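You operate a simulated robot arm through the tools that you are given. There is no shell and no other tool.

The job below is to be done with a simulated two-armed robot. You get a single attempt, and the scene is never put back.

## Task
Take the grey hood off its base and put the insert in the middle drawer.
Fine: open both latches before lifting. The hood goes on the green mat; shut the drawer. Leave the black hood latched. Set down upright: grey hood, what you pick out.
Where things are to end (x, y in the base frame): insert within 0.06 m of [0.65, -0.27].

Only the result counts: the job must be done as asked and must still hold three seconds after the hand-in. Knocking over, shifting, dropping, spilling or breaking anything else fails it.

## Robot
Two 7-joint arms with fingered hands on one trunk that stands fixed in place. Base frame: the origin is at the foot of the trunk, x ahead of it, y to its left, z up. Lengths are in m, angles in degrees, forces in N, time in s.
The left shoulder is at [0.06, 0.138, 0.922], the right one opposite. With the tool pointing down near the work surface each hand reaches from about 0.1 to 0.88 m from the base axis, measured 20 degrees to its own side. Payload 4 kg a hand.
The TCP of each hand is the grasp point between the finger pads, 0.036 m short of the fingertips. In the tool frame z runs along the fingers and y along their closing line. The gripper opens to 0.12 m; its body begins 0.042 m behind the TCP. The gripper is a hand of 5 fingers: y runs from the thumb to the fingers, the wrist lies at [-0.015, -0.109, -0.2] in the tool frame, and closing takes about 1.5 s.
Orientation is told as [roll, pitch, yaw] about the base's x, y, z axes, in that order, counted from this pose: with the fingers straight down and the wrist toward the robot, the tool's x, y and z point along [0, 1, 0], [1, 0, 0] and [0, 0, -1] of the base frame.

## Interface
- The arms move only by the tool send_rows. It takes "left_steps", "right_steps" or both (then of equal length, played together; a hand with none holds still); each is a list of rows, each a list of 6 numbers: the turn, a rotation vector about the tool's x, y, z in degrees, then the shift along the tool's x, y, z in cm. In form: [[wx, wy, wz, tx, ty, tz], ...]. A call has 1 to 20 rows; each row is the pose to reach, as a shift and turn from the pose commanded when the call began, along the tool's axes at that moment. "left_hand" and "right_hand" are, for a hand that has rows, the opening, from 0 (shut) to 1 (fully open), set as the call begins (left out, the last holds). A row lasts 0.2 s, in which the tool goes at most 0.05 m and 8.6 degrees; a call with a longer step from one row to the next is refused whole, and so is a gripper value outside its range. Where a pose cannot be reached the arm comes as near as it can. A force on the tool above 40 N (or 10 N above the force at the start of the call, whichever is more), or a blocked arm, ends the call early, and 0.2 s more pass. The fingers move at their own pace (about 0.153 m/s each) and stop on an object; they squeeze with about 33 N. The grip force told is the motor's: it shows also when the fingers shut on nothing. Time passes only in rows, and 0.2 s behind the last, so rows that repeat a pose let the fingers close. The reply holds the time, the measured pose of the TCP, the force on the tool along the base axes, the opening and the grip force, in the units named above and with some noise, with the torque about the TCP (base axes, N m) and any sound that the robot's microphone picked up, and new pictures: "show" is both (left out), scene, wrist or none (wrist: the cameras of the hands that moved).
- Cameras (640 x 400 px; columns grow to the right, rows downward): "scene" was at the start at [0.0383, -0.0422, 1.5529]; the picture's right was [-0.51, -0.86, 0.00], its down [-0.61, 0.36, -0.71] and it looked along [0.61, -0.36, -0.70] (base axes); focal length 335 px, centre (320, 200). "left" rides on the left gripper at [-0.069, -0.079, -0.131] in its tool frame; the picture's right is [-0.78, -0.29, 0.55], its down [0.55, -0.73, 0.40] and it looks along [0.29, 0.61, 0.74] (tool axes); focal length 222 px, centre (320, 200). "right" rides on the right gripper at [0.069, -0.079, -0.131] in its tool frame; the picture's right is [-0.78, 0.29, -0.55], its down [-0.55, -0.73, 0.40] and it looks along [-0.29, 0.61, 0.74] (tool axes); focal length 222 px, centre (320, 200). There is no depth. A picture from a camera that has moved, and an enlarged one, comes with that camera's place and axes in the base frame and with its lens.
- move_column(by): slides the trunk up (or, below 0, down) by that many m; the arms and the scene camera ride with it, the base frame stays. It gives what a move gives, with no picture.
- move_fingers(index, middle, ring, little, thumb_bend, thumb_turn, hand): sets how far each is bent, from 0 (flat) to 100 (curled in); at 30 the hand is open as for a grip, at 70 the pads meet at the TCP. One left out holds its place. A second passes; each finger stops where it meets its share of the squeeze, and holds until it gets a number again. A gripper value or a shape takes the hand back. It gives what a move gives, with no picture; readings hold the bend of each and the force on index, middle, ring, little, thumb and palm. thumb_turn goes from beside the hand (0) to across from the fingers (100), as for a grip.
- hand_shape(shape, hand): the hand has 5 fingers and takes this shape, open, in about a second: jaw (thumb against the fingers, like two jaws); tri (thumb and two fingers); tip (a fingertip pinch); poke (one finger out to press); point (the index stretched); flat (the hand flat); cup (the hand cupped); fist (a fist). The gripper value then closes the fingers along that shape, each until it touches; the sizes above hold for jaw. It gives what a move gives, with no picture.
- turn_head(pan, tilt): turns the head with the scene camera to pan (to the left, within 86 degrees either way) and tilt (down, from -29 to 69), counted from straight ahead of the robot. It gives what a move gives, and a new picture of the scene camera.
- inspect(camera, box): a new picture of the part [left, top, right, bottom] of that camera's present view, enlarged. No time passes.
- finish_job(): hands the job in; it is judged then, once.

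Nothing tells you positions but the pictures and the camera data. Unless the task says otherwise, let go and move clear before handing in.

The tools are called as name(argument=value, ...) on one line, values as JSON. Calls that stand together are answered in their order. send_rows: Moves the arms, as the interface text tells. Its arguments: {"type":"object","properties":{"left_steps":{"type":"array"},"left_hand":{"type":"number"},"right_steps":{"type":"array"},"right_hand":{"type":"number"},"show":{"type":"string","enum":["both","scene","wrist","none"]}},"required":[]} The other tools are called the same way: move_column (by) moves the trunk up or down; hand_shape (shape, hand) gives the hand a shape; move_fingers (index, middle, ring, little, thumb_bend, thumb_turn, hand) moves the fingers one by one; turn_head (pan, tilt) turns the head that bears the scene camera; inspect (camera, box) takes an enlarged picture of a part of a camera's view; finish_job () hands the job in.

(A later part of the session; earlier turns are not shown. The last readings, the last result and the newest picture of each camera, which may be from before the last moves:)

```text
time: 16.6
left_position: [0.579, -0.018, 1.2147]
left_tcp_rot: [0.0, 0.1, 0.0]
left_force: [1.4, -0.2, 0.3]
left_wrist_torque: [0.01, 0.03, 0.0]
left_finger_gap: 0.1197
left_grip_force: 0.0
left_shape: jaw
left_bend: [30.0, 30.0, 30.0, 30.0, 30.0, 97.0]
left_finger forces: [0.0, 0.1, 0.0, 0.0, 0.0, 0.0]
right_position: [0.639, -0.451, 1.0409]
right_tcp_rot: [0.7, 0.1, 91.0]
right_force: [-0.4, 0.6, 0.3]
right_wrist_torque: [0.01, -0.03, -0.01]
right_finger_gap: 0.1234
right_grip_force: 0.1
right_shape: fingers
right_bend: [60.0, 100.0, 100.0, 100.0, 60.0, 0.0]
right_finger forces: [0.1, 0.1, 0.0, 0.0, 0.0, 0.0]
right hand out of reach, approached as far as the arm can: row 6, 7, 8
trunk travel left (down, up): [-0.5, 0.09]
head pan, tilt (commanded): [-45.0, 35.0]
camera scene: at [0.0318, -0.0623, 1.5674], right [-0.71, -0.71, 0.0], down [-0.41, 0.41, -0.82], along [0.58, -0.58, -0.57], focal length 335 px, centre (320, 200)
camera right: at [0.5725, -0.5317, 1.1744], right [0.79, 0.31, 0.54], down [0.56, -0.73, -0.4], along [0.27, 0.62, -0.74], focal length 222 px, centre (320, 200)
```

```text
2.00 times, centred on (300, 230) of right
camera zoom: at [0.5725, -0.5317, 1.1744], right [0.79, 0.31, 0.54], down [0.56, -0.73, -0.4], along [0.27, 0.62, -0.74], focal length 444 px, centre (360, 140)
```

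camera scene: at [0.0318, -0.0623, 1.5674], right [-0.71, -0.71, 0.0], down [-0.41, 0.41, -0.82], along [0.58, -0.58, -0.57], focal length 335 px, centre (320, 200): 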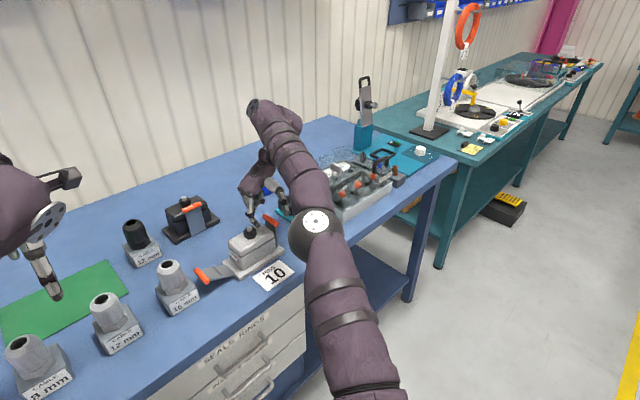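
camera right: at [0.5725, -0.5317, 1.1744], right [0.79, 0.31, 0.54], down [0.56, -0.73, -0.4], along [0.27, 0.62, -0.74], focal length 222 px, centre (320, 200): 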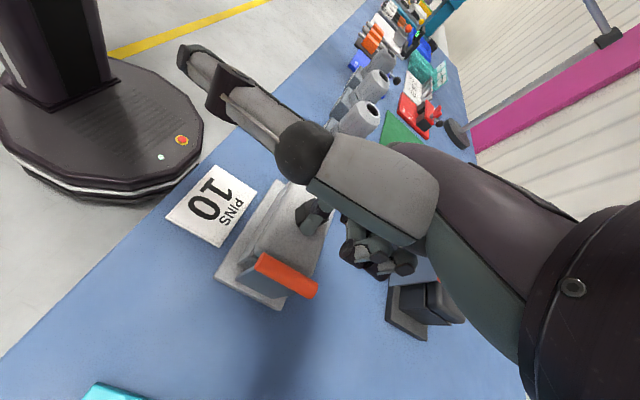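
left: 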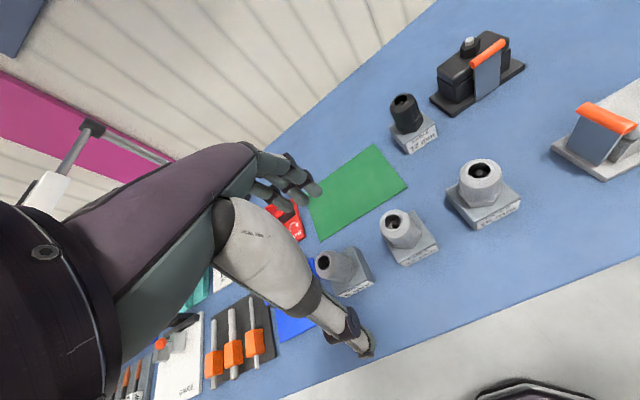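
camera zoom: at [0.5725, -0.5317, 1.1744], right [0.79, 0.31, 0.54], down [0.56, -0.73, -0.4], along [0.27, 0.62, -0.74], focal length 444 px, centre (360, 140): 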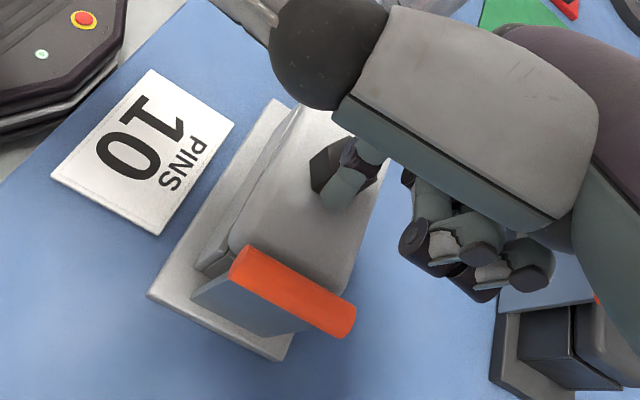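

The right lever's spot is just out of reach at 90° yaw. I'll raise a bit and turn the hand back to 45° yaw to reach it.

send_rows(right_steps=[[0, 0, 0, 0, 0.5, -2], [0, 0, 8, 0.2, 0.3, -2], [0, 0, 16, 0.4, 0.2, -2], [0, 0, 24, 0.6, 0, -2], [0, 0, 32, 0.8, 0, -2], [0, 0, 40, 1.0, 0, -2], [0, 0, 45, 1.1, 0, -2], [0, 0, 45, 1.1, 0, -2]])

inspect(camera="right", box=[200, 130, 400, 330])

inspect(camera="scene", box=[190, 160, 330, 290])

```text
time: 18.4
left_position: [0.5752, -0.0195, 1.2155]
left_tcp_rot: [-0.1, 0.1, 0.0]
left_force: [0.3, 0.2, 0.1]
left_wrist_torque: [-0.01, 0.01, -0.01]
left_finger_gap: 0.1195
left_grip_force: 0.1
left_shape: jaw
left_bend: [30.0, 30.0, 30.0, 30.0, 30.0, 97.0]
left_finger forces: [0.1, 0.0, 0.0, 0.1, 0.0, 0.1]
right_position: [0.6322, -0.4565, 1.0574]
right_tcp_rot: [-0.1, -0.1, 44.9]
right_force: [0.8, 0.5, 0.7]
right_wrist_torque: [-0.01, -0.01, 0.03]
right_finger_gap: 0.1229
right_grip_force: 0.1
right_shape: fingers
right_bend: [60.0, 100.0, 100.0, 100.0, 60.0, 0.0]
right_finger forces: [0.0, 0.0, 0.0, 0.1, 0.1, 0.0]
right hand out of reach, approached as far as the arm can: row 1
trunk travel left (down, up): [-0.5, 0.09]
head pan, tilt (commanded): [-45.0, 35.0]
camera scene: at [0.0308, -0.063, 1.5674], right [-0.71, -0.71, 0.0], down [-0.41, 0.41, -0.82], along [0.58, -0.58, -0.57], focal length 335 px, centre (320, 200)
camera right: at [0.527, -0.4637, 1.1898], right [0.76, -0.35, 0.55], down [-0.13, -0.91, -0.4], along [0.64, 0.23, -0.74], focal length 222 px, centre (320, 200)
```

scene: 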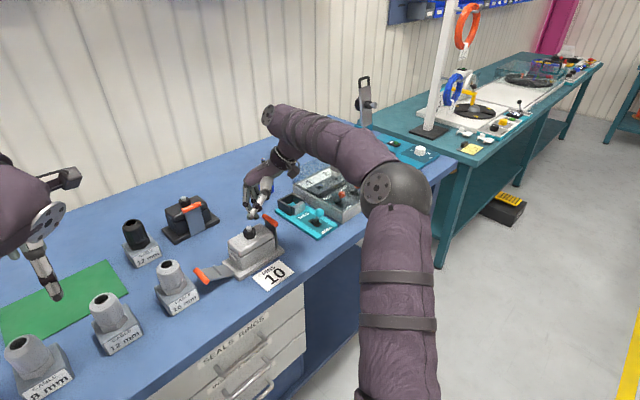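
right: 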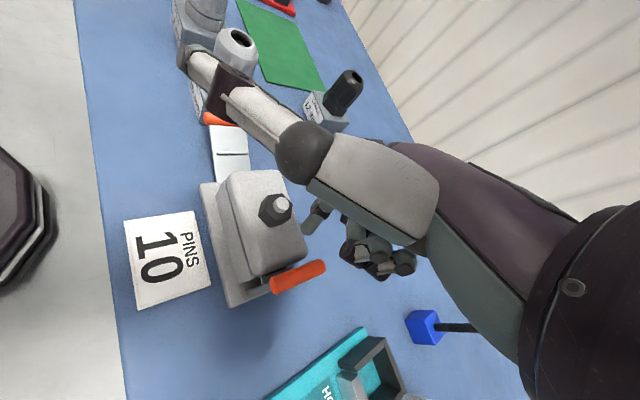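

```text
2.00 times, centred on (300, 230) of right
camera zoom: at [0.527, -0.4637, 1.1898], right [0.76, -0.35, 0.55], down [-0.13, -0.91, -0.4], along [0.64, 0.23, -0.74], focal length 444 px, centre (360, 140)
```

zoom: 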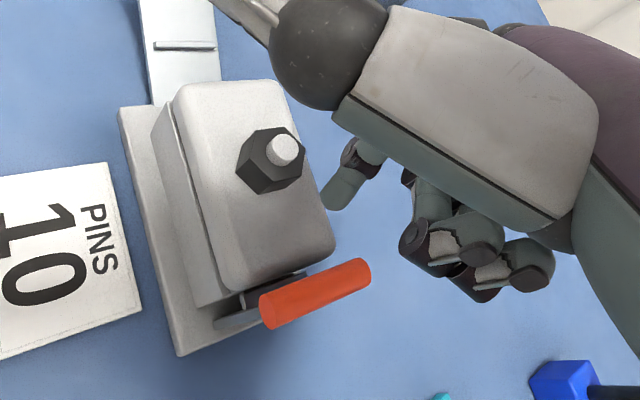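

```text
3.08 times, centred on (260, 225) of scene
camera zoom: at [0.0308, -0.063, 1.5674], right [-0.71, -0.71, 0.0], down [-0.41, 0.41, -0.82], along [0.58, -0.58, -0.57], focal length 1030 px, centre (505, 123)
```

zoom: 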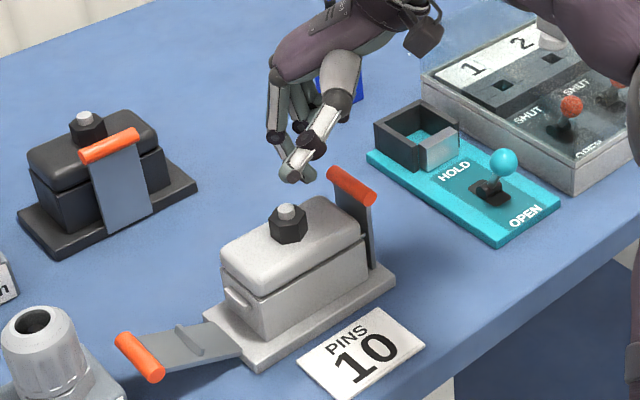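

I have a clear view of the right bar. I'll lower the fingertip between knob and bar, then push it outward (-y).

send_rows(right_steps=[[0, 0, 0, 0, 0, 1.2], [0, 0, 0, 0, 0, 2.2], [0, 0, 0, 0, 0, 2.8], [0, 0, 0, -0.4, -0.4, 2.8], [0, 0, 0, -0.8, -0.8, 2.8], [0, 0, 0, -1.2, -1.2, 2.8], [0, 0, 0, -1.6, -1.6, 2.8], [0, 0, 0, -2.0, -2.0, 2.8], [0, 0, 0, -2.4, -2.4, 2.8]])

inspect(camera="right", box=[200, 130, 400, 330])

inspect(camera="scene", box=[190, 160, 330, 290])

```text
time: 20.4
left_position: [0.5768, -0.019, 1.2149]
left_tcp_rot: [0.0, 0.0, 0.1]
left_force: [0.4, -0.1, 0.1]
left_wrist_torque: [-0.02, 0.01, 0.04]
left_finger_gap: 0.1198
left_grip_force: 0.0
left_shape: jaw
left_bend: [30.0, 30.0, 30.0, 30.0, 30.0, 97.0]
left_finger forces: [0.0, 0.0, 0.1, 0.0, 0.0, 0.0]
right_position: [0.6312, -0.4902, 1.0308]
right_tcp_rot: [0.0, 0.1, 45.0]
right_force: [-1.3, 1.5, 1.0]
right_wrist_torque: [0.08, 0.05, 0.03]
right_finger_gap: 0.1235
right_grip_force: 0.4
right_shape: fingers
right_bend: [59.0, 100.0, 100.0, 100.0, 60.0, 0.0]
right_finger forces: [1.4, 0.1, 0.1, 0.1, 0.1, 0.0]
trunk travel left (down, up): [-0.5, 0.09]
head pan, tilt (commanded): [-45.0, 35.0]
camera scene: at [0.0307, -0.0628, 1.5674], right [-0.71, -0.71, 0.0], down [-0.41, 0.41, -0.82], along [0.58, -0.58, -0.57], focal length 335 px, centre (320, 200)
camera right: at [0.5267, -0.4976, 1.1625], right [0.76, -0.35, 0.55], down [-0.13, -0.91, -0.4], along [0.64, 0.23, -0.74], focal length 222 px, centre (320, 200)
```

scene: 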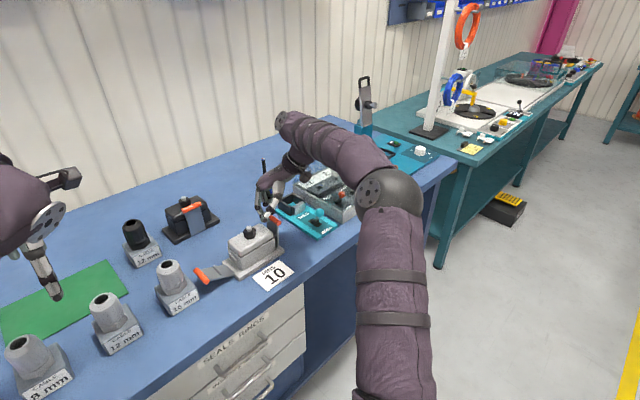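
right: 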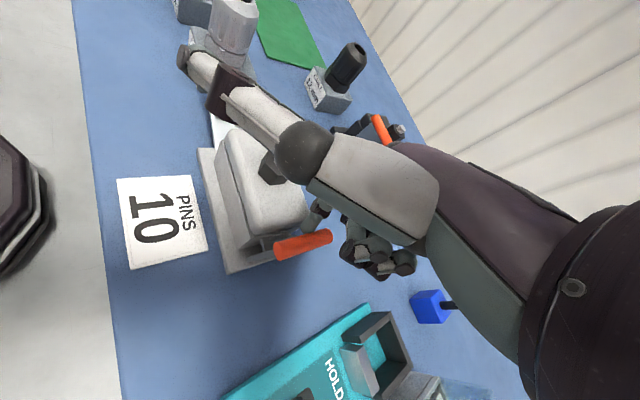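

```text
2.00 times, centred on (300, 230) of right
camera zoom: at [0.5267, -0.4976, 1.1625], right [0.76, -0.35, 0.55], down [-0.13, -0.91, -0.4], along [0.64, 0.23, -0.74], focal length 444 px, centre (360, 140)
```

zoom: 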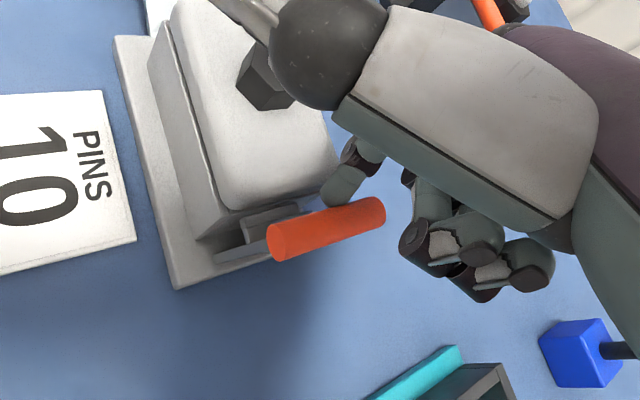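

```text
3.08 times, centred on (260, 225) of scene
camera zoom: at [0.0307, -0.0628, 1.5674], right [-0.71, -0.71, 0.0], down [-0.41, 0.41, -0.82], along [0.58, -0.58, -0.57], focal length 1030 px, centre (505, 123)
```

zoom: 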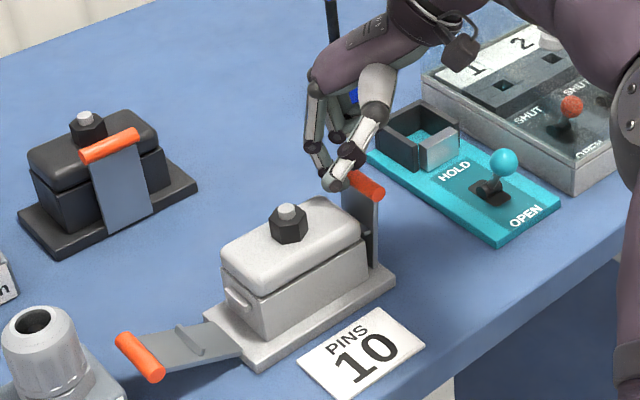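

The right lever is moving. I'll keep pushing it outward and slightly down until it falls open.

send_rows(right_steps=[[0, 0, 0, -0.5, -0.5, 0.1], [0, 0, 0, -1.0, -1.0, 0.3], [0, 0, 0, -1.5, -1.5, 0.6], [0, 0, 0, -2.0, -2.0, 0.9], [0, 0, 0, -2.5, -2.5, 1.3], [0, 0, 0, -3.0, -3.0, 1.6], [0, 0, 0, -3.4, -3.4, 2.0], [0, 0, 0, -3.4, -3.4, 2.0]])

inspect(camera="right", box=[200, 130, 400, 330])

inspect(camera="scene", box=[190, 160, 330, 290])

```text
time: 22.2
left_position: [0.5766, -0.0197, 1.2154]
left_tcp_rot: [0.0, 0.0, 0.0]
left_force: [-0.1, -0.3, 0.0]
left_wrist_torque: [0.02, 0.0, 0.01]
left_finger_gap: 0.1198
left_grip_force: 0.1
left_shape: jaw
left_bend: [30.0, 30.0, 30.0, 30.0, 30.0, 97.0]
left_finger forces: [0.0, 0.0, 0.0, 0.0, 0.0, 0.0]
right_position: [0.6319, -0.5403, 1.01]
right_tcp_rot: [-0.1, 0.1, 45.0]
right_force: [0.7, -0.3, -1.2]
right_wrist_torque: [0.02, 0.02, 0.01]
right_finger_gap: 0.1233
right_grip_force: 0.1
right_shape: fingers
right_bend: [60.0, 100.0, 100.0, 100.0, 60.0, 0.0]
right_finger forces: [0.0, 0.0, 0.0, 0.0, 0.0, 0.1]
trunk travel left (down, up): [-0.5, 0.09]
head pan, tilt (commanded): [-45.0, 35.0]
camera scene: at [0.0306, -0.0629, 1.5674], right [-0.71, -0.71, 0.0], down [-0.41, 0.41, -0.82], along [0.58, -0.58, -0.57], focal length 335 px, centre (320, 200)
camera right: at [0.5266, -0.5464, 1.1418], right [0.76, -0.35, 0.55], down [-0.13, -0.91, -0.4], along [0.64, 0.23, -0.74], focal length 222 px, centre (320, 200)
```

scene: 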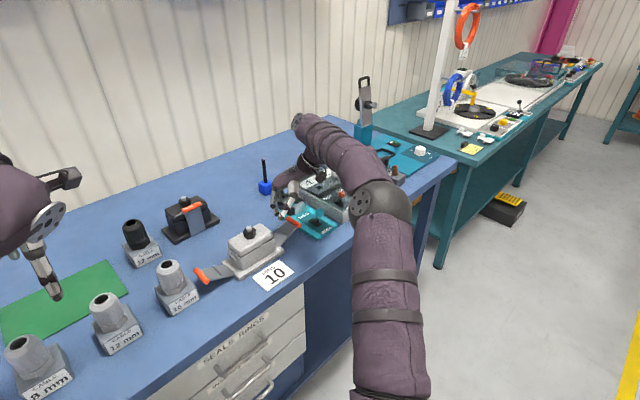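
right: 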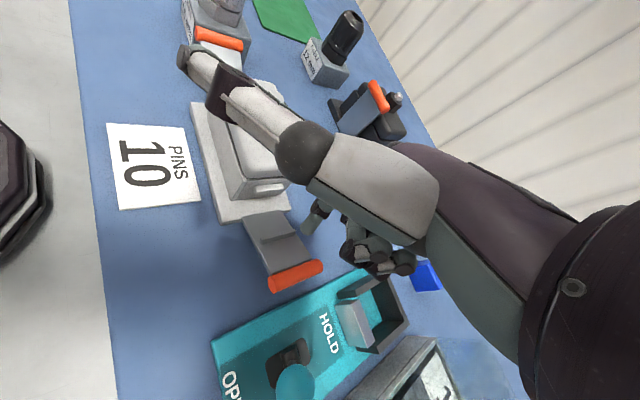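

```text
2.00 times, centred on (300, 230) of right
camera zoom: at [0.5266, -0.5464, 1.1418], right [0.76, -0.35, 0.55], down [-0.13, -0.91, -0.4], along [0.64, 0.23, -0.74], focal length 444 px, centre (360, 140)
```

zoom: 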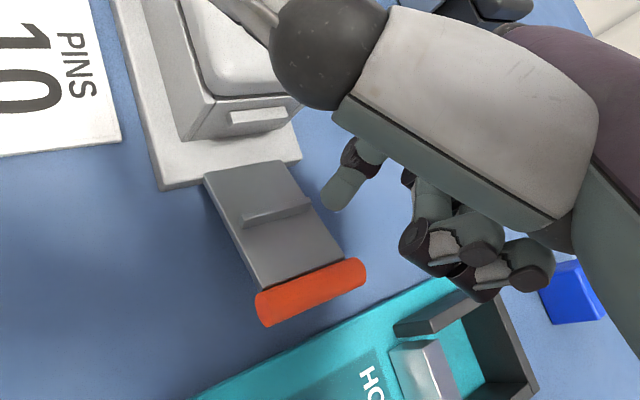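

```text
3.08 times, centred on (260, 225) of scene
camera zoom: at [0.0306, -0.0629, 1.5674], right [-0.71, -0.71, 0.0], down [-0.41, 0.41, -0.82], along [0.58, -0.58, -0.57], focal length 1030 px, centre (505, 123)
```

zoom: 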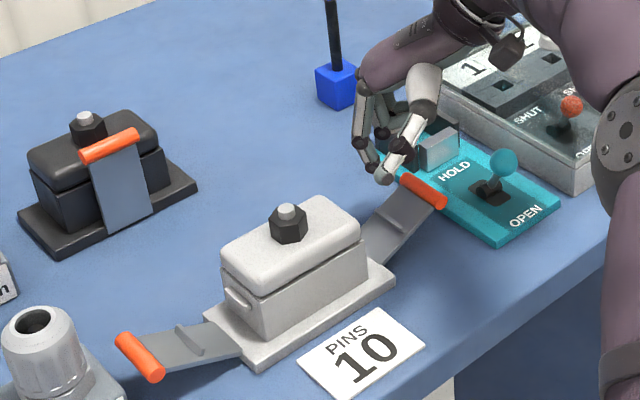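

Both levers now rest open at about the same angle. I'll raise the right hand, turn it back to zero yaw over the hood and reopen it into the jaw shape.

send_rows(right_steps=[[0, 0, 0, 0, 0, -4], [0, 0, 0, 0, 0, -8], [0, 0, 7.5, 2, 1.3, -11], [0, 0, 15, 4, 2.6, -11], [0, 0, 22.5, 6, 3.9, -11], [0, 0, 30, 8, 5.2, -11], [0, 0, 37.5, 10, 6.5, -11], [0, 0, 45, 11.5, 7.3, -11], [0, 0, 45, 11.5, 7.3, -11]], show="none")

hand_shape(hand="right", shape="jaw")

inspect(camera="right", box=[0, 0, 640, 400])

inspect(camera="scene", box=[170, 120, 350, 290])

```text
time: 24.2
left_position: [0.5765, -0.0195, 1.2155]
left_tcp_rot: [-0.1, 0.1, 0.0]
left_force: [0.1, 1.0, -0.9]
left_wrist_torque: [-0.03, 0.0, -0.01]
left_finger_gap: 0.1197
left_grip_force: 0.0
left_shape: jaw
left_bend: [30.0, 30.0, 30.0, 30.0, 30.0, 97.0]
left_finger forces: [0.0, 0.0, 0.0, 0.1, 0.0, 0.0]
right_position: [0.6032, -0.4056, 1.1199]
right_tcp_rot: [0.0, 0.0, -0.1]
right_force: [-0.6, -0.1, 0.5]
right_wrist_torque: [0.02, 0.0, 0.02]
right_finger_gap: 0.1237
right_grip_force: 0.1
right_shape: fingers
right_bend: [60.0, 100.0, 100.0, 100.0, 60.0, 0.0]
right_finger forces: [0.1, 0.0, 0.0, 0.0, 0.0, 0.1]
trunk travel left (down, up): [-0.5, 0.09]
head pan, tilt (commanded): [-45.0, 35.0]
```

```text
time: 25.1
left_position: [0.5759, -0.0197, 1.2156]
left_tcp_rot: [0.0, -0.1, 0.1]
left_force: [-0.2, 0.6, 0.1]
left_wrist_torque: [-0.03, -0.01, 0.02]
left_finger_gap: 0.1198
left_grip_force: 0.0
left_shape: jaw
left_bend: [30.0, 30.0, 30.0, 30.0, 30.0, 97.0]
left_finger forces: [0.1, 0.0, 0.0, 0.0, 0.0, 0.0]
right_position: [0.6019, -0.4056, 1.1202]
right_tcp_rot: [0.0, 0.0, 0.1]
right_force: [-0.2, -0.1, 0.1]
right_wrist_torque: [0.02, 0.03, -0.01]
right_finger_gap: 0.1197
right_grip_force: 0.0
right_shape: jaw
right_bend: [30.0, 30.0, 30.0, 30.0, 30.0, 97.0]
right_finger forces: [0.0, 0.1, 0.0, 0.0, 0.0, 0.0]
trunk travel left (down, up): [-0.5, 0.09]
head pan, tilt (commanded): [-45.0, 35.0]
```

```text
1.00 times, centred on (320, 200) of right (not enlarged: the box is as wide or as high as the picture)
camera zoom: at [0.5232, -0.3363, 1.2522], right [0.29, -0.78, 0.55], down [-0.73, -0.55, -0.4], along [0.61, -0.29, -0.74], focal length 222 px, centre (320, 200)
```

zoom: 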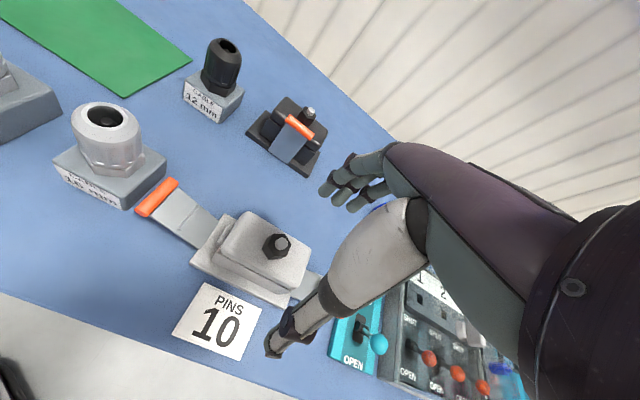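

```text
2.35 times, centred on (260, 205) of scene
camera zoom: at [0.0306, -0.0628, 1.5674], right [-0.71, -0.71, 0.0], down [-0.41, 0.41, -0.82], along [0.58, -0.58, -0.57], focal length 788 px, centre (461, 188)
```

zoom: 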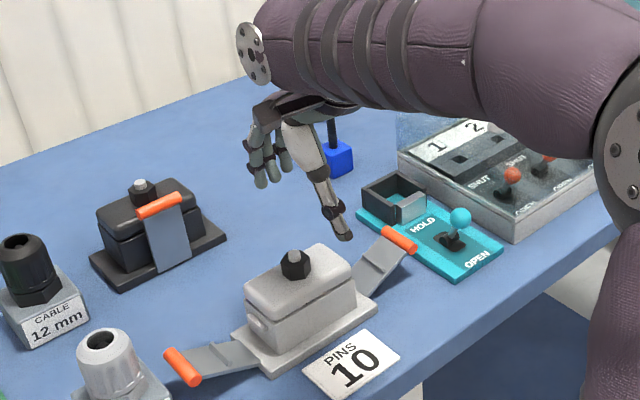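

I'll take a close look at the hood to measure its cap width and seam before gripping.

inspect(camera="right", box=[180, 200, 340, 310])

inspect(camera="scene", box=[215, 210, 300, 285])

```text
3.64 times, centred on (260, 255) of right
camera zoom: at [0.5232, -0.3363, 1.2522], right [0.29, -0.78, 0.55], down [-0.73, -0.55, -0.4], along [0.61, -0.29, -0.74], focal length 808 px, centre (538, 0)
```

zoom: 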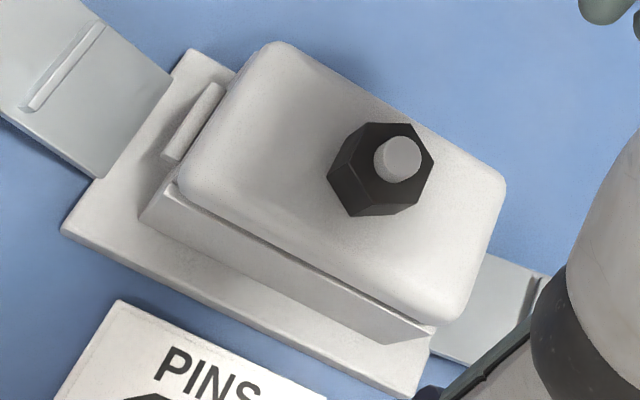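

```text
5.33 times, centred on (258, 248) of scene
camera zoom: at [0.0306, -0.0628, 1.5674], right [-0.71, -0.71, 0.0], down [-0.41, 0.41, -0.82], along [0.58, -0.58, -0.57], focal length 1786 px, centre (653, -53)
```

zoom: 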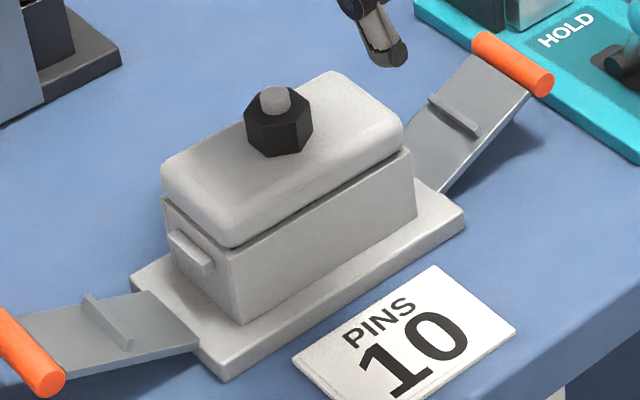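

The side pegs that the levers hook are on the box below the seam, so the whole box with its cap is probably the hood. I'll grip it front-to-back with the TCP near z 0.98, so the palm clears the knob, and first descend with the hand open.

send_rows(right_steps=[[0, 0, 0, 0.5, 1.6, 2], [0, 0, 0, 1.0, 3.2, 4], [0, 0, 0, 1.0, 3.2, 7], [0, 0, 0, 1.0, 3.2, 9.5], [0, 0, 0, 1.0, 3.2, 11.5], [0, 0, 0, 1.0, 3.2, 13], [0, 0, 0, 1.0, 3.2, 14], [0, 0, 0, 1.0, 3.2, 14]], right_hand=1)

inspect(camera="right", box=[150, 150, 400, 390])

inspect(camera="scene", box=[195, 180, 315, 290])

```text
time: 26.9
left_position: [0.5772, -0.0191, 1.216]
left_tcp_rot: [0.0, -0.1, 0.1]
left_force: [-1.3, 0.0, 0.3]
left_wrist_torque: [-0.01, 0.0, -0.02]
left_finger_gap: 0.1199
left_grip_force: 0.2
left_shape: jaw
left_bend: [30.0, 30.0, 30.0, 30.0, 30.0, 97.0]
left_finger forces: [0.1, 0.0, 0.1, 0.0, 0.1, 0.0]
right_position: [0.635, -0.3957, 0.9796]
right_tcp_rot: [0.1, 0.0, 0.0]
right_force: [-0.3, 0.0, 0.1]
right_wrist_torque: [0.01, 0.0, 0.01]
right_finger_gap: 0.1196
right_grip_force: 0.1
right_shape: jaw
right_bend: [30.0, 30.0, 30.0, 30.0, 30.0, 97.0]
right_finger forces: [0.0, 0.1, 0.0, 0.1, 0.0, 0.1]
trunk travel left (down, up): [-0.5, 0.09]
head pan, tilt (commanded): [-45.0, 35.0]
camera scene: at [0.0306, -0.0628, 1.5674], right [-0.71, -0.71, 0.0], down [-0.41, 0.41, -0.82], along [0.58, -0.58, -0.57], focal length 335 px, centre (320, 200)
camera right: at [0.5552, -0.3264, 1.1124], right [0.29, -0.79, 0.55], down [-0.74, -0.55, -0.4], along [0.61, -0.29, -0.74], focal length 222 px, centre (320, 200)
```

scene: 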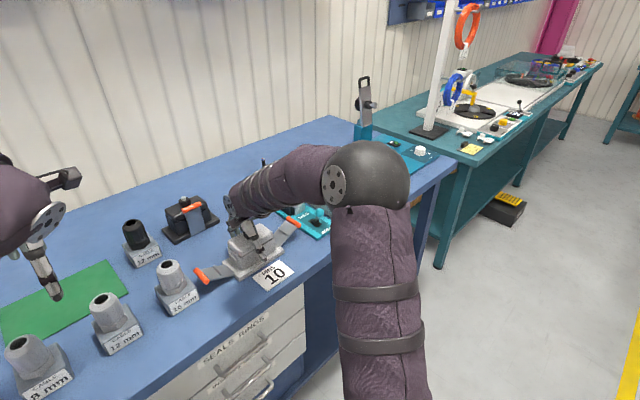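
right: 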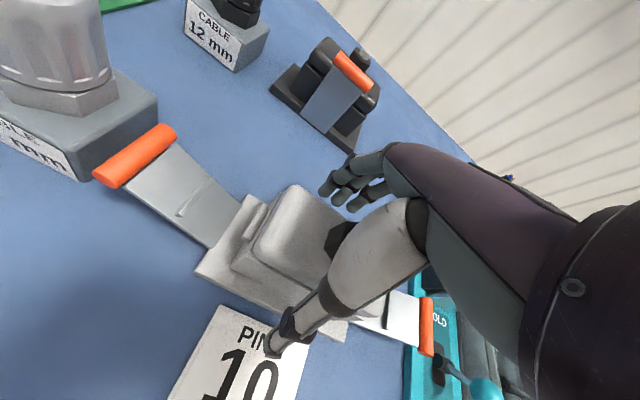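

```text
1.67 times, centred on (275, 270) of right
camera zoom: at [0.5552, -0.3264, 1.1124], right [0.29, -0.79, 0.55], down [-0.74, -0.55, -0.4], along [0.61, -0.29, -0.74], focal length 370 px, centre (395, 83)
```

zoom: 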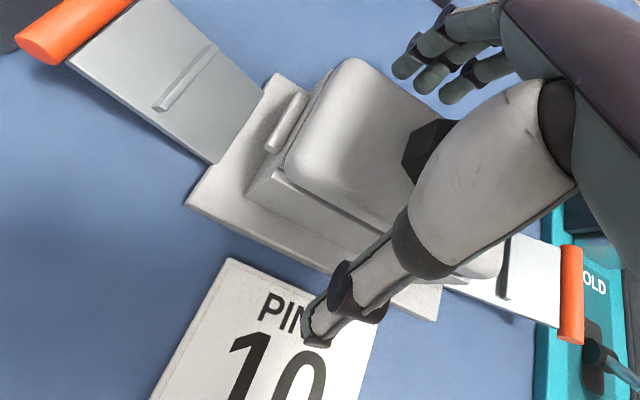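

```text
3.64 times, centred on (255, 235) of scene
camera zoom: at [0.0306, -0.0628, 1.5674], right [-0.71, -0.71, 0.0], down [-0.41, 0.41, -0.82], along [0.58, -0.58, -0.57], focal length 1218 px, centre (556, 73)
```

zoom: 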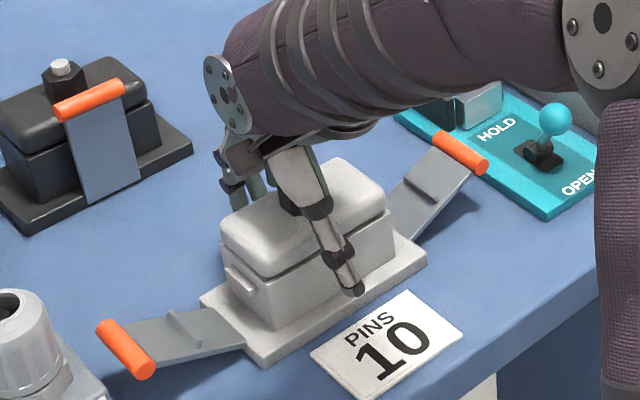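

The thumb is in front of the hood and the fingers behind it. Closing the grip now.

send_rows(right_steps=[[0, 0, 0, 0, 0, 0], [0, 0, 0, 0, 0, 0], [0, 0, 0, 0, 0, 0], [0, 0, 0, 0, 0, 0], [0, 0, 0, 0, 0, 0], [0, 0, 0, 0, 0, 0], [0, 0, 0, 0, 0, 0], [0, 0, 0, 0, 0, 0], [0, 0, 0, 0, 0, 0]], right_hand=0)

inspect(camera="right", box=[150, 150, 400, 390])

inspect(camera="scene", box=[195, 180, 315, 290])

```text
time: 28.9
left_position: [0.5772, -0.0207, 1.2147]
left_tcp_rot: [0.0, 0.0, 0.0]
left_force: [0.8, 0.5, 0.1]
left_wrist_torque: [0.0, -0.03, -0.02]
left_finger_gap: 0.1198
left_grip_force: 0.0
left_shape: jaw
left_bend: [30.0, 30.0, 30.0, 30.0, 30.0, 97.0]
left_finger forces: [0.0, 0.1, 0.1, 0.0, 0.0, 0.0]
right_position: [0.6347, -0.3944, 0.9801]
right_tcp_rot: [0.0, 0.0, 0.0]
right_force: [-0.3, -0.5, 0.5]
right_wrist_torque: [0.0, 0.03, 0.0]
right_finger_gap: 0.0572
right_grip_force: 32.7
right_shape: jaw
right_bend: [43.0, 47.0, 46.0, 70.0, 59.0, 99.0]
right_finger forces: [15.8, 8.1, 3.8, 2.0, 29.6, 0.0]
trunk travel left (down, up): [-0.5, 0.09]
head pan, tilt (commanded): [-45.0, 35.0]
camera scene: at [0.0308, -0.063, 1.5674], right [-0.71, -0.71, 0.0], down [-0.41, 0.41, -0.82], along [0.58, -0.58, -0.57], focal length 335 px, centre (320, 200)
camera right: at [0.5554, -0.3265, 1.1125], right [0.29, -0.79, 0.55], down [-0.74, -0.55, -0.4], along [0.61, -0.29, -0.74], focal length 222 px, centre (320, 200)
```

scene: 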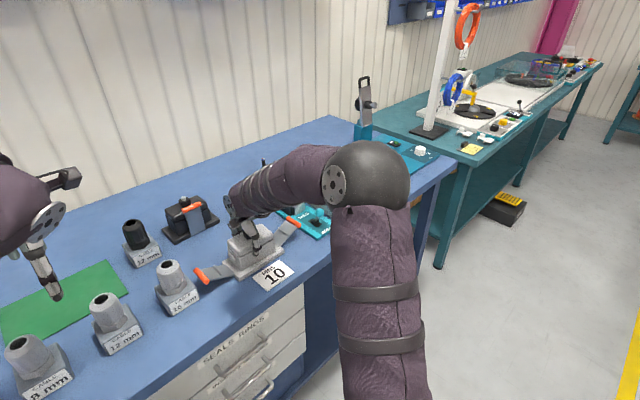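
right: 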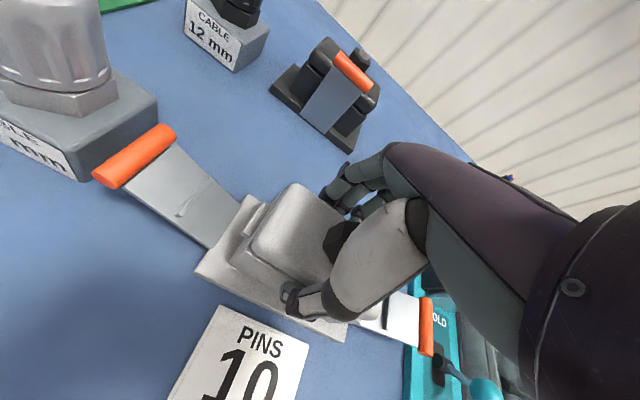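

```text
1.67 times, centred on (275, 270) of right
camera zoom: at [0.5554, -0.3265, 1.1125], right [0.29, -0.79, 0.55], down [-0.74, -0.55, -0.4], along [0.61, -0.29, -0.74], focal length 370 px, centre (395, 83)
```

zoom: 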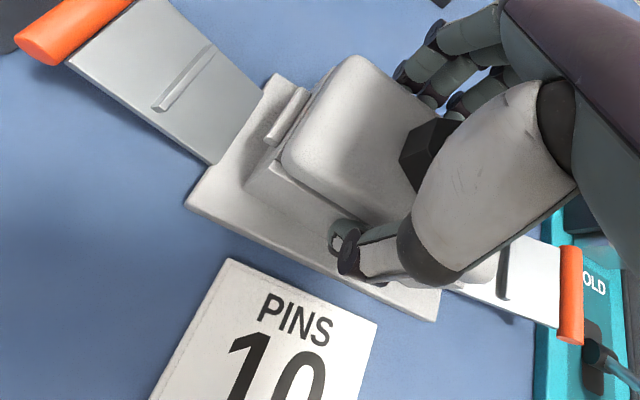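

```text
3.64 times, centred on (255, 235) of scene
camera zoom: at [0.0308, -0.063, 1.5674], right [-0.71, -0.71, 0.0], down [-0.41, 0.41, -0.82], along [0.58, -0.58, -0.57], focal length 1218 px, centre (556, 73)
```

zoom: 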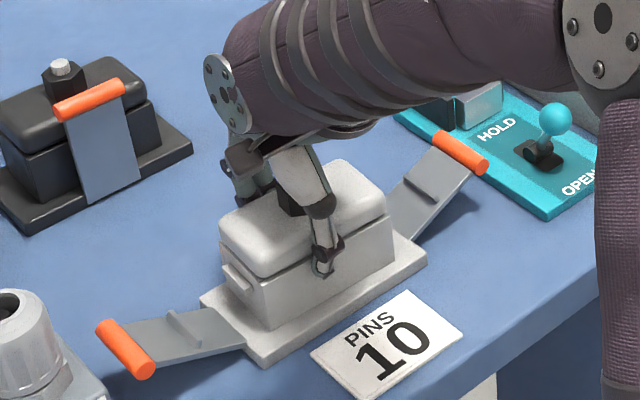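

The grip holds at a 5.7 cm gap with about 33 N. I'll lift slowly and watch what comes up.

send_rows(right_steps=[[0, 0, 0, 0, 0, -0.5], [0, 0, 0, 0, 0, -1.0], [0, 0, 0, 0, 0, -1.5], [0, 0, 0, 0, 0, -2.0], [0, 0, 0, 0, 0, -2.0]])

inspect(camera="right", box=[150, 150, 400, 390])

inspect(camera="scene", box=[195, 180, 315, 290])

```text
time: 30.1
left_position: [0.5764, -0.019, 1.2149]
left_tcp_rot: [0.0, 0.0, 0.1]
left_force: [-0.8, 0.4, 0.1]
left_wrist_torque: [0.0, -0.01, 0.02]
left_finger_gap: 0.1197
left_grip_force: 0.0
left_shape: jaw
left_bend: [30.0, 30.0, 30.0, 30.0, 30.0, 97.0]
left_finger forces: [0.0, 0.1, 0.0, 0.0, 0.1, 0.0]
right_position: [0.6345, -0.3956, 1.0002]
right_tcp_rot: [0.0, 0.0, 0.0]
right_force: [0.3, 1.1, -2.0]
right_wrist_torque: [0.01, -0.01, 0.02]
right_finger_gap: 0.0573
right_grip_force: 32.7
right_shape: jaw
right_bend: [43.0, 47.0, 46.0, 70.0, 59.0, 99.0]
right_finger forces: [16.0, 8.0, 3.8, 2.0, 29.6, 0.0]
trunk travel left (down, up): [-0.5, 0.09]
head pan, tilt (commanded): [-45.0, 35.0]
camera scene: at [0.0309, -0.063, 1.5674], right [-0.71, -0.71, 0.0], down [-0.41, 0.41, -0.82], along [0.58, -0.58, -0.57], focal length 335 px, centre (320, 200)
camera right: at [0.5552, -0.3268, 1.1327], right [0.29, -0.78, 0.55], down [-0.73, -0.55, -0.4], along [0.61, -0.29, -0.74], focal length 222 px, centre (320, 200)
```

scene: 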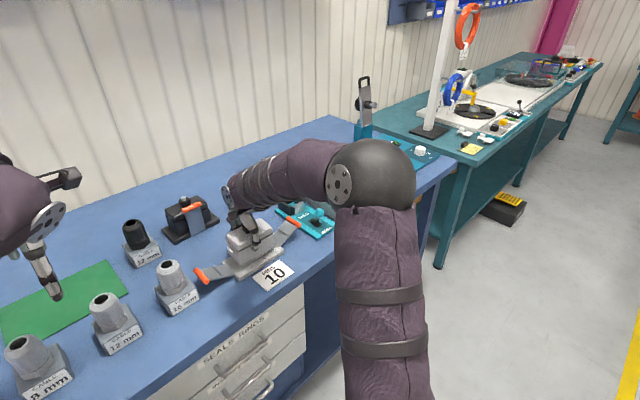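
right: 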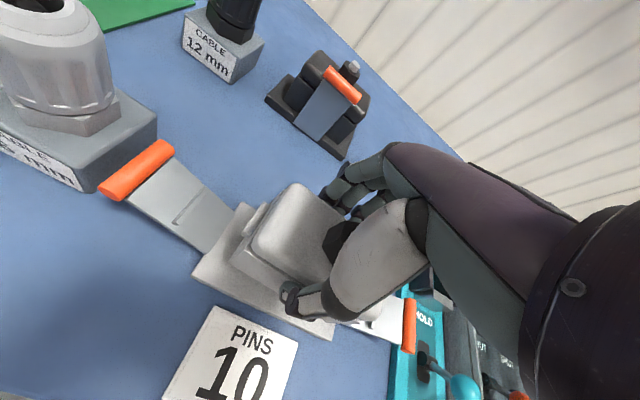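

```text
1.67 times, centred on (275, 270) of right
camera zoom: at [0.5552, -0.3268, 1.1327], right [0.29, -0.78, 0.55], down [-0.73, -0.55, -0.4], along [0.61, -0.29, -0.74], focal length 370 px, centre (395, 83)
```

zoom: 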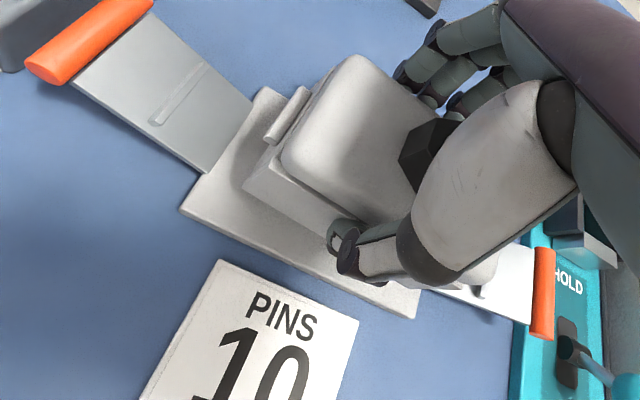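

```text
3.64 times, centred on (255, 235) of scene
camera zoom: at [0.0309, -0.063, 1.5674], right [-0.71, -0.71, 0.0], down [-0.41, 0.41, -0.82], along [0.58, -0.58, -0.57], focal length 1218 px, centre (556, 73)
```

zoom: 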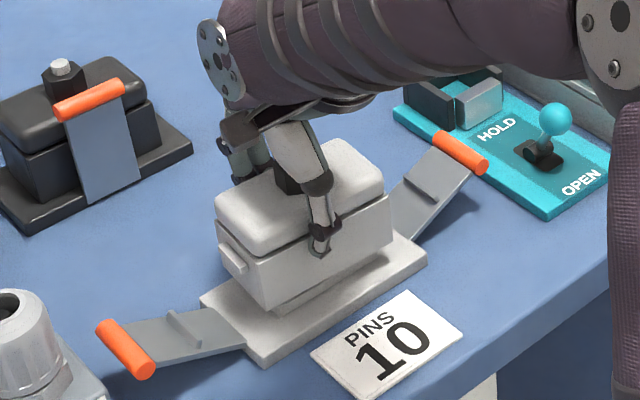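

The whole box with its cap lifts off the base, which stays put. Continuing straight up.

send_rows(right_steps=[[0, 0, 0, 0, 0, -1.5], [0, 0, 0, 0, 0, -3], [0, 0, 0, 0, 0, -4.5], [0, 0, 0, 0, 0, -6], [0, 0, 0, 0, 0, -8], [0, 0, 0, 0, 0, -10], [0, 0, 0, 0, 0, -12], [0, 0, 0, 0, 0, -13]])

inspect(camera="scene", box=[185, 150, 325, 290])

inspect(camera="right", box=[150, 150, 400, 390])

```text
time: 31.9
left_position: [0.5775, -0.0196, 1.2159]
left_tcp_rot: [0.0, 0.1, 0.1]
left_force: [0.1, -0.4, 0.4]
left_wrist_torque: [0.04, 0.02, -0.02]
left_finger_gap: 0.1196
left_grip_force: 0.0
left_shape: jaw
left_bend: [30.0, 30.0, 30.0, 30.0, 30.0, 97.0]
left_finger forces: [0.1, 0.1, 0.1, 0.0, 0.1, 0.1]
right_position: [0.6343, -0.395, 1.1302]
right_tcp_rot: [0.0, 0.1, 0.0]
right_force: [-0.1, -0.2, -2.4]
right_wrist_torque: [0.05, 0.03, 0.02]
right_finger_gap: 0.0572
right_grip_force: 33.1
right_shape: jaw
right_bend: [43.0, 47.0, 46.0, 70.0, 59.0, 99.0]
right_finger forces: [15.9, 7.9, 3.9, 2.0, 29.7, 0.0]
trunk travel left (down, up): [-0.5, 0.09]
head pan, tilt (commanded): [-45.0, 35.0]
camera scene: at [0.0309, -0.063, 1.5674], right [-0.71, -0.71, 0.0], down [-0.41, 0.41, -0.82], along [0.58, -0.58, -0.57], focal length 335 px, centre (320, 200)
camera right: at [0.5547, -0.3265, 1.2614], right [0.29, -0.78, 0.55], down [-0.74, -0.55, -0.4], along [0.61, -0.29, -0.74], focal length 222 px, centre (320, 200)
```

scene: 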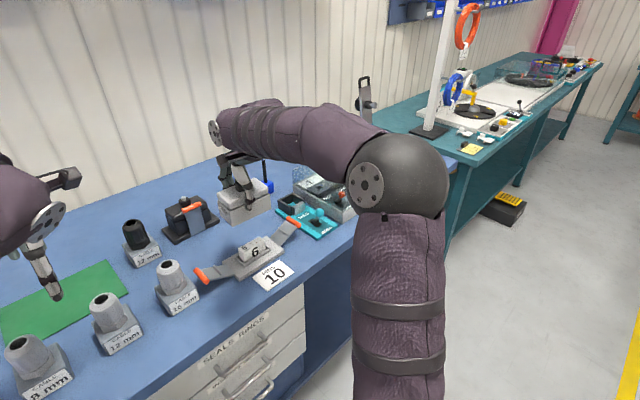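
right: 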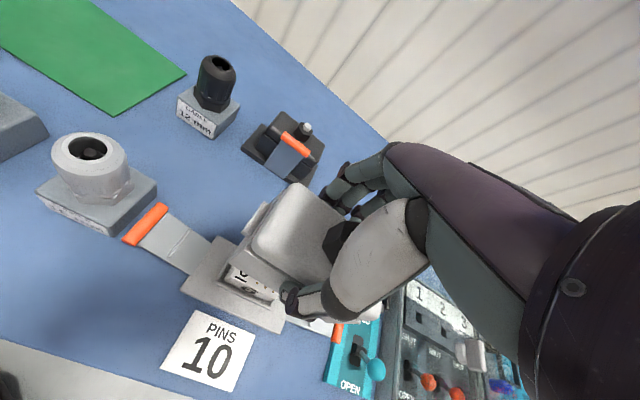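

```text
2.86 times, centred on (255, 220) of scene
camera zoom: at [0.0309, -0.063, 1.5674], right [-0.71, -0.71, 0.0], down [-0.41, 0.41, -0.82], along [0.58, -0.58, -0.57], focal length 957 px, centre (506, 143)
```

zoom: 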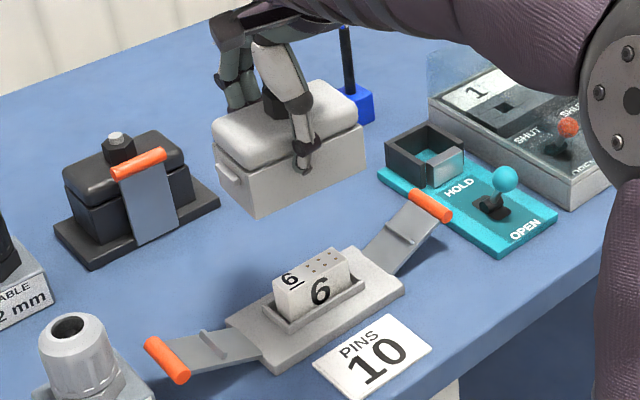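

```text
1.67 times, centred on (275, 270) of right
camera zoom: at [0.5547, -0.3265, 1.2614], right [0.29, -0.78, 0.55], down [-0.74, -0.55, -0.4], along [0.61, -0.29, -0.74], focal length 370 px, centre (395, 83)
```

zoom: 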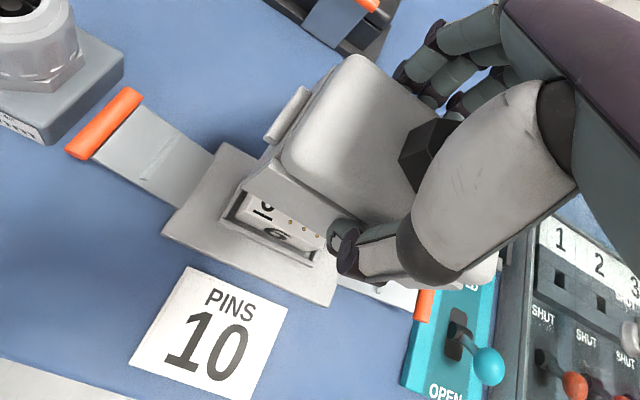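

The insert (a white block marked 6) stays in the base collar. Before carrying the hood to the mat I'll move the left arm out of the way, mirroring the right arm's start pose.

send_rows(left_steps=[[0, 0, 0, 3.8, -1.8, 0], [0, 0, 0, 7.6, -3.7, 0], [0, 0, 0, 11.4, -5.5, 0], [0, 0, 0, 15.2, -7.4, 0], [0, 0, 0, 19.0, -9.2, 0], [0, 0, 0, 22.8, -11, 0], [0, 0, 0, 26.6, -12.9, 0], [0, 0, 0, 30.4, -14.8, 0], [0, 0, 0, 34.2, -16.6, 0], [0, 0, 0, 38, -18.5, 0], [0, 0, 0, 41.8, -20.3, 0], [0, 0, 0, 45, -22, 0]], show="none")

turn_head(pan=-15, tilt=42)

```text
time: 34.5
left_position: [0.3562, 0.4293, 1.2155]
left_tcp_rot: [0.0, 0.0, 0.0]
left_force: [0.2, -0.3, -0.7]
left_wrist_torque: [0.0, 0.05, -0.02]
left_finger_gap: 0.1197
left_grip_force: 0.1
left_shape: jaw
left_bend: [30.0, 30.0, 30.0, 30.0, 30.0, 97.0]
left_finger forces: [0.0, 0.0, 0.0, 0.0, 0.0, 0.0]
right_position: [0.6344, -0.3943, 1.1301]
right_tcp_rot: [0.0, -0.1, 0.0]
right_force: [-0.1, -0.6, -2.6]
right_wrist_torque: [0.0, 0.01, 0.01]
right_finger_gap: 0.0571
right_grip_force: 33.2
right_shape: jaw
right_bend: [43.0, 47.0, 46.0, 70.0, 59.0, 99.0]
right_finger forces: [16.0, 7.9, 3.9, 2.0, 29.7, 0.1]
trunk travel left (down, up): [-0.5, 0.09]
head pan, tilt (commanded): [-45.0, 35.0]
```

```text
time: 35.5
left_position: [0.3558, 0.4284, 1.2161]
left_tcp_rot: [0.0, 0.0, -0.1]
left_force: [0.2, 0.5, -0.6]
left_wrist_torque: [0.03, 0.01, -0.01]
left_finger_gap: 0.1198
left_grip_force: 0.0
left_shape: jaw
left_bend: [30.0, 30.0, 30.0, 30.0, 30.0, 97.0]
left_finger forces: [0.0, 0.0, 0.0, 0.0, 0.1, 0.0]
right_position: [0.6343, -0.3956, 1.1287]
right_tcp_rot: [0.0, 0.0, 0.1]
right_force: [-0.6, -1.4, -2.3]
right_wrist_torque: [0.03, -0.02, 0.01]
right_finger_gap: 0.0571
right_grip_force: 33.5
right_shape: jaw
right_bend: [43.0, 47.0, 46.0, 70.0, 59.0, 99.0]
right_finger forces: [16.0, 7.9, 3.8, 2.1, 29.7, 0.0]
trunk travel left (down, up): [-0.5, 0.09]
head pan, tilt (commanded): [-15.0, 42.0]
camera scene: at [0.0493, -0.0224, 1.5569], right [-0.26, -0.97, 0.0], down [-0.65, 0.17, -0.74], along [0.72, -0.19, -0.67], focal length 335 px, centre (320, 200)
```

scene: 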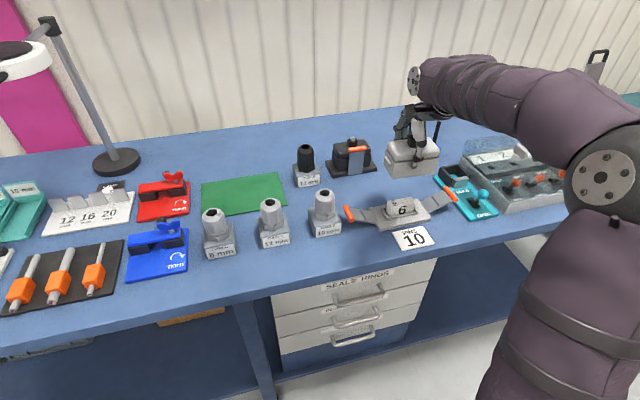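

The mat spans x 0.785–0.938, y -0.113–0.128. I'll carry the hood above the glands to over the mat at about [0.845, -0.02].

send_rows(right_steps=[[0, 0, 0, 0, 0, -2.5], [0, 0, 0, 3, 1.7, -3], [0, 0, 0, 6, 3.4, -3], [0, 0, 0, 9, 5.1, -3], [0, 0, 0, 12, 6.8, -3], [0, 0, 0, 15, 8.5, -3], [0, 0, 0, 18, 10.2, -3], [0, 0, 0, 21, 11.9, -3], [0, 0, 0, 24, 13.6, -3], [0, 0, 0, 27, 15.3, -3], [0, 0, 0, 30, 17, -3], [0, 0, 0, 33, 18.7, -3], [0, 0, 0, 36, 20.2, -3], [0, 0, 0, 37.5, 21, -3], [0, 0, 0, 37.5, 21, -3]])

```text
time: 38.7
left_position: [0.3551, 0.4292, 1.215]
left_tcp_rot: [-0.1, 0.0, 0.1]
left_force: [-0.1, -0.2, -1.0]
left_wrist_torque: [-0.01, -0.03, 0.03]
left_finger_gap: 0.1196
left_grip_force: 0.1
left_shape: jaw
left_bend: [30.0, 30.0, 30.0, 30.0, 30.0, 97.0]
left_finger forces: [0.0, 0.1, 0.1, 0.1, 0.0, 0.0]
right_position: [0.8194, -0.0408, 1.1503]
right_tcp_rot: [0.0, 0.0, 0.0]
right_force: [-0.4, -0.7, -2.3]
right_wrist_torque: [0.0, -0.03, 0.0]
right_finger_gap: 0.0569
right_grip_force: 33.7
right_shape: jaw
right_bend: [43.0, 47.0, 47.0, 71.0, 59.0, 99.0]
right_finger forces: [16.3, 7.9, 4.0, 1.6, 29.8, 0.0]
right hand out of reach, approached as far as the arm can: row 12, 13, 14, 15
trunk travel left (down, up): [-0.5, 0.09]
head pan, tilt (commanded): [-15.0, 42.0]
camera scene: at [0.0489, -0.0216, 1.5569], right [-0.26, -0.97, 0.0], down [-0.65, 0.17, -0.74], along [0.72, -0.19, -0.67], focal length 335 px, centre (320, 200)
camera right: at [0.7406, 0.0284, 1.2819], right [0.29, -0.78, 0.55], down [-0.74, -0.55, -0.4], along [0.61, -0.29, -0.74], focal length 222 px, centre (320, 200)
```

scene: 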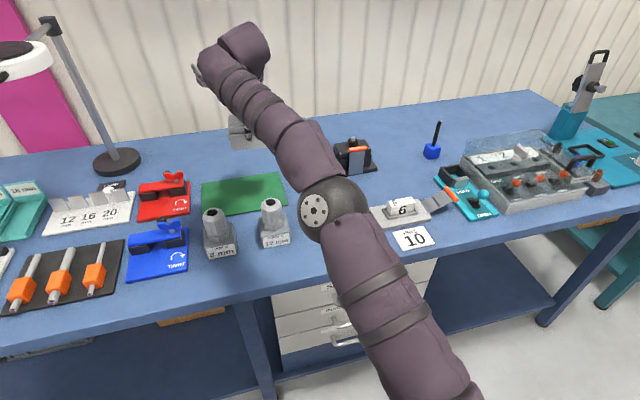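
right: 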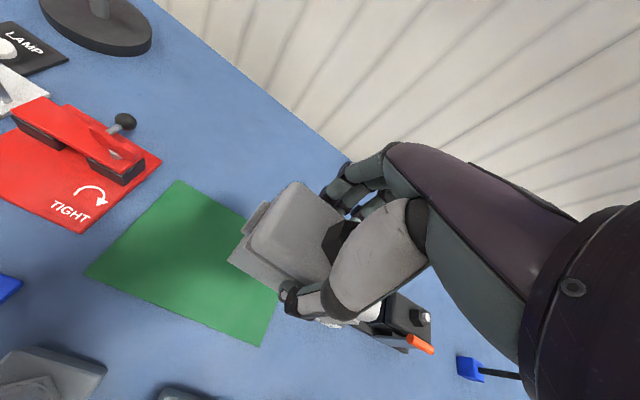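

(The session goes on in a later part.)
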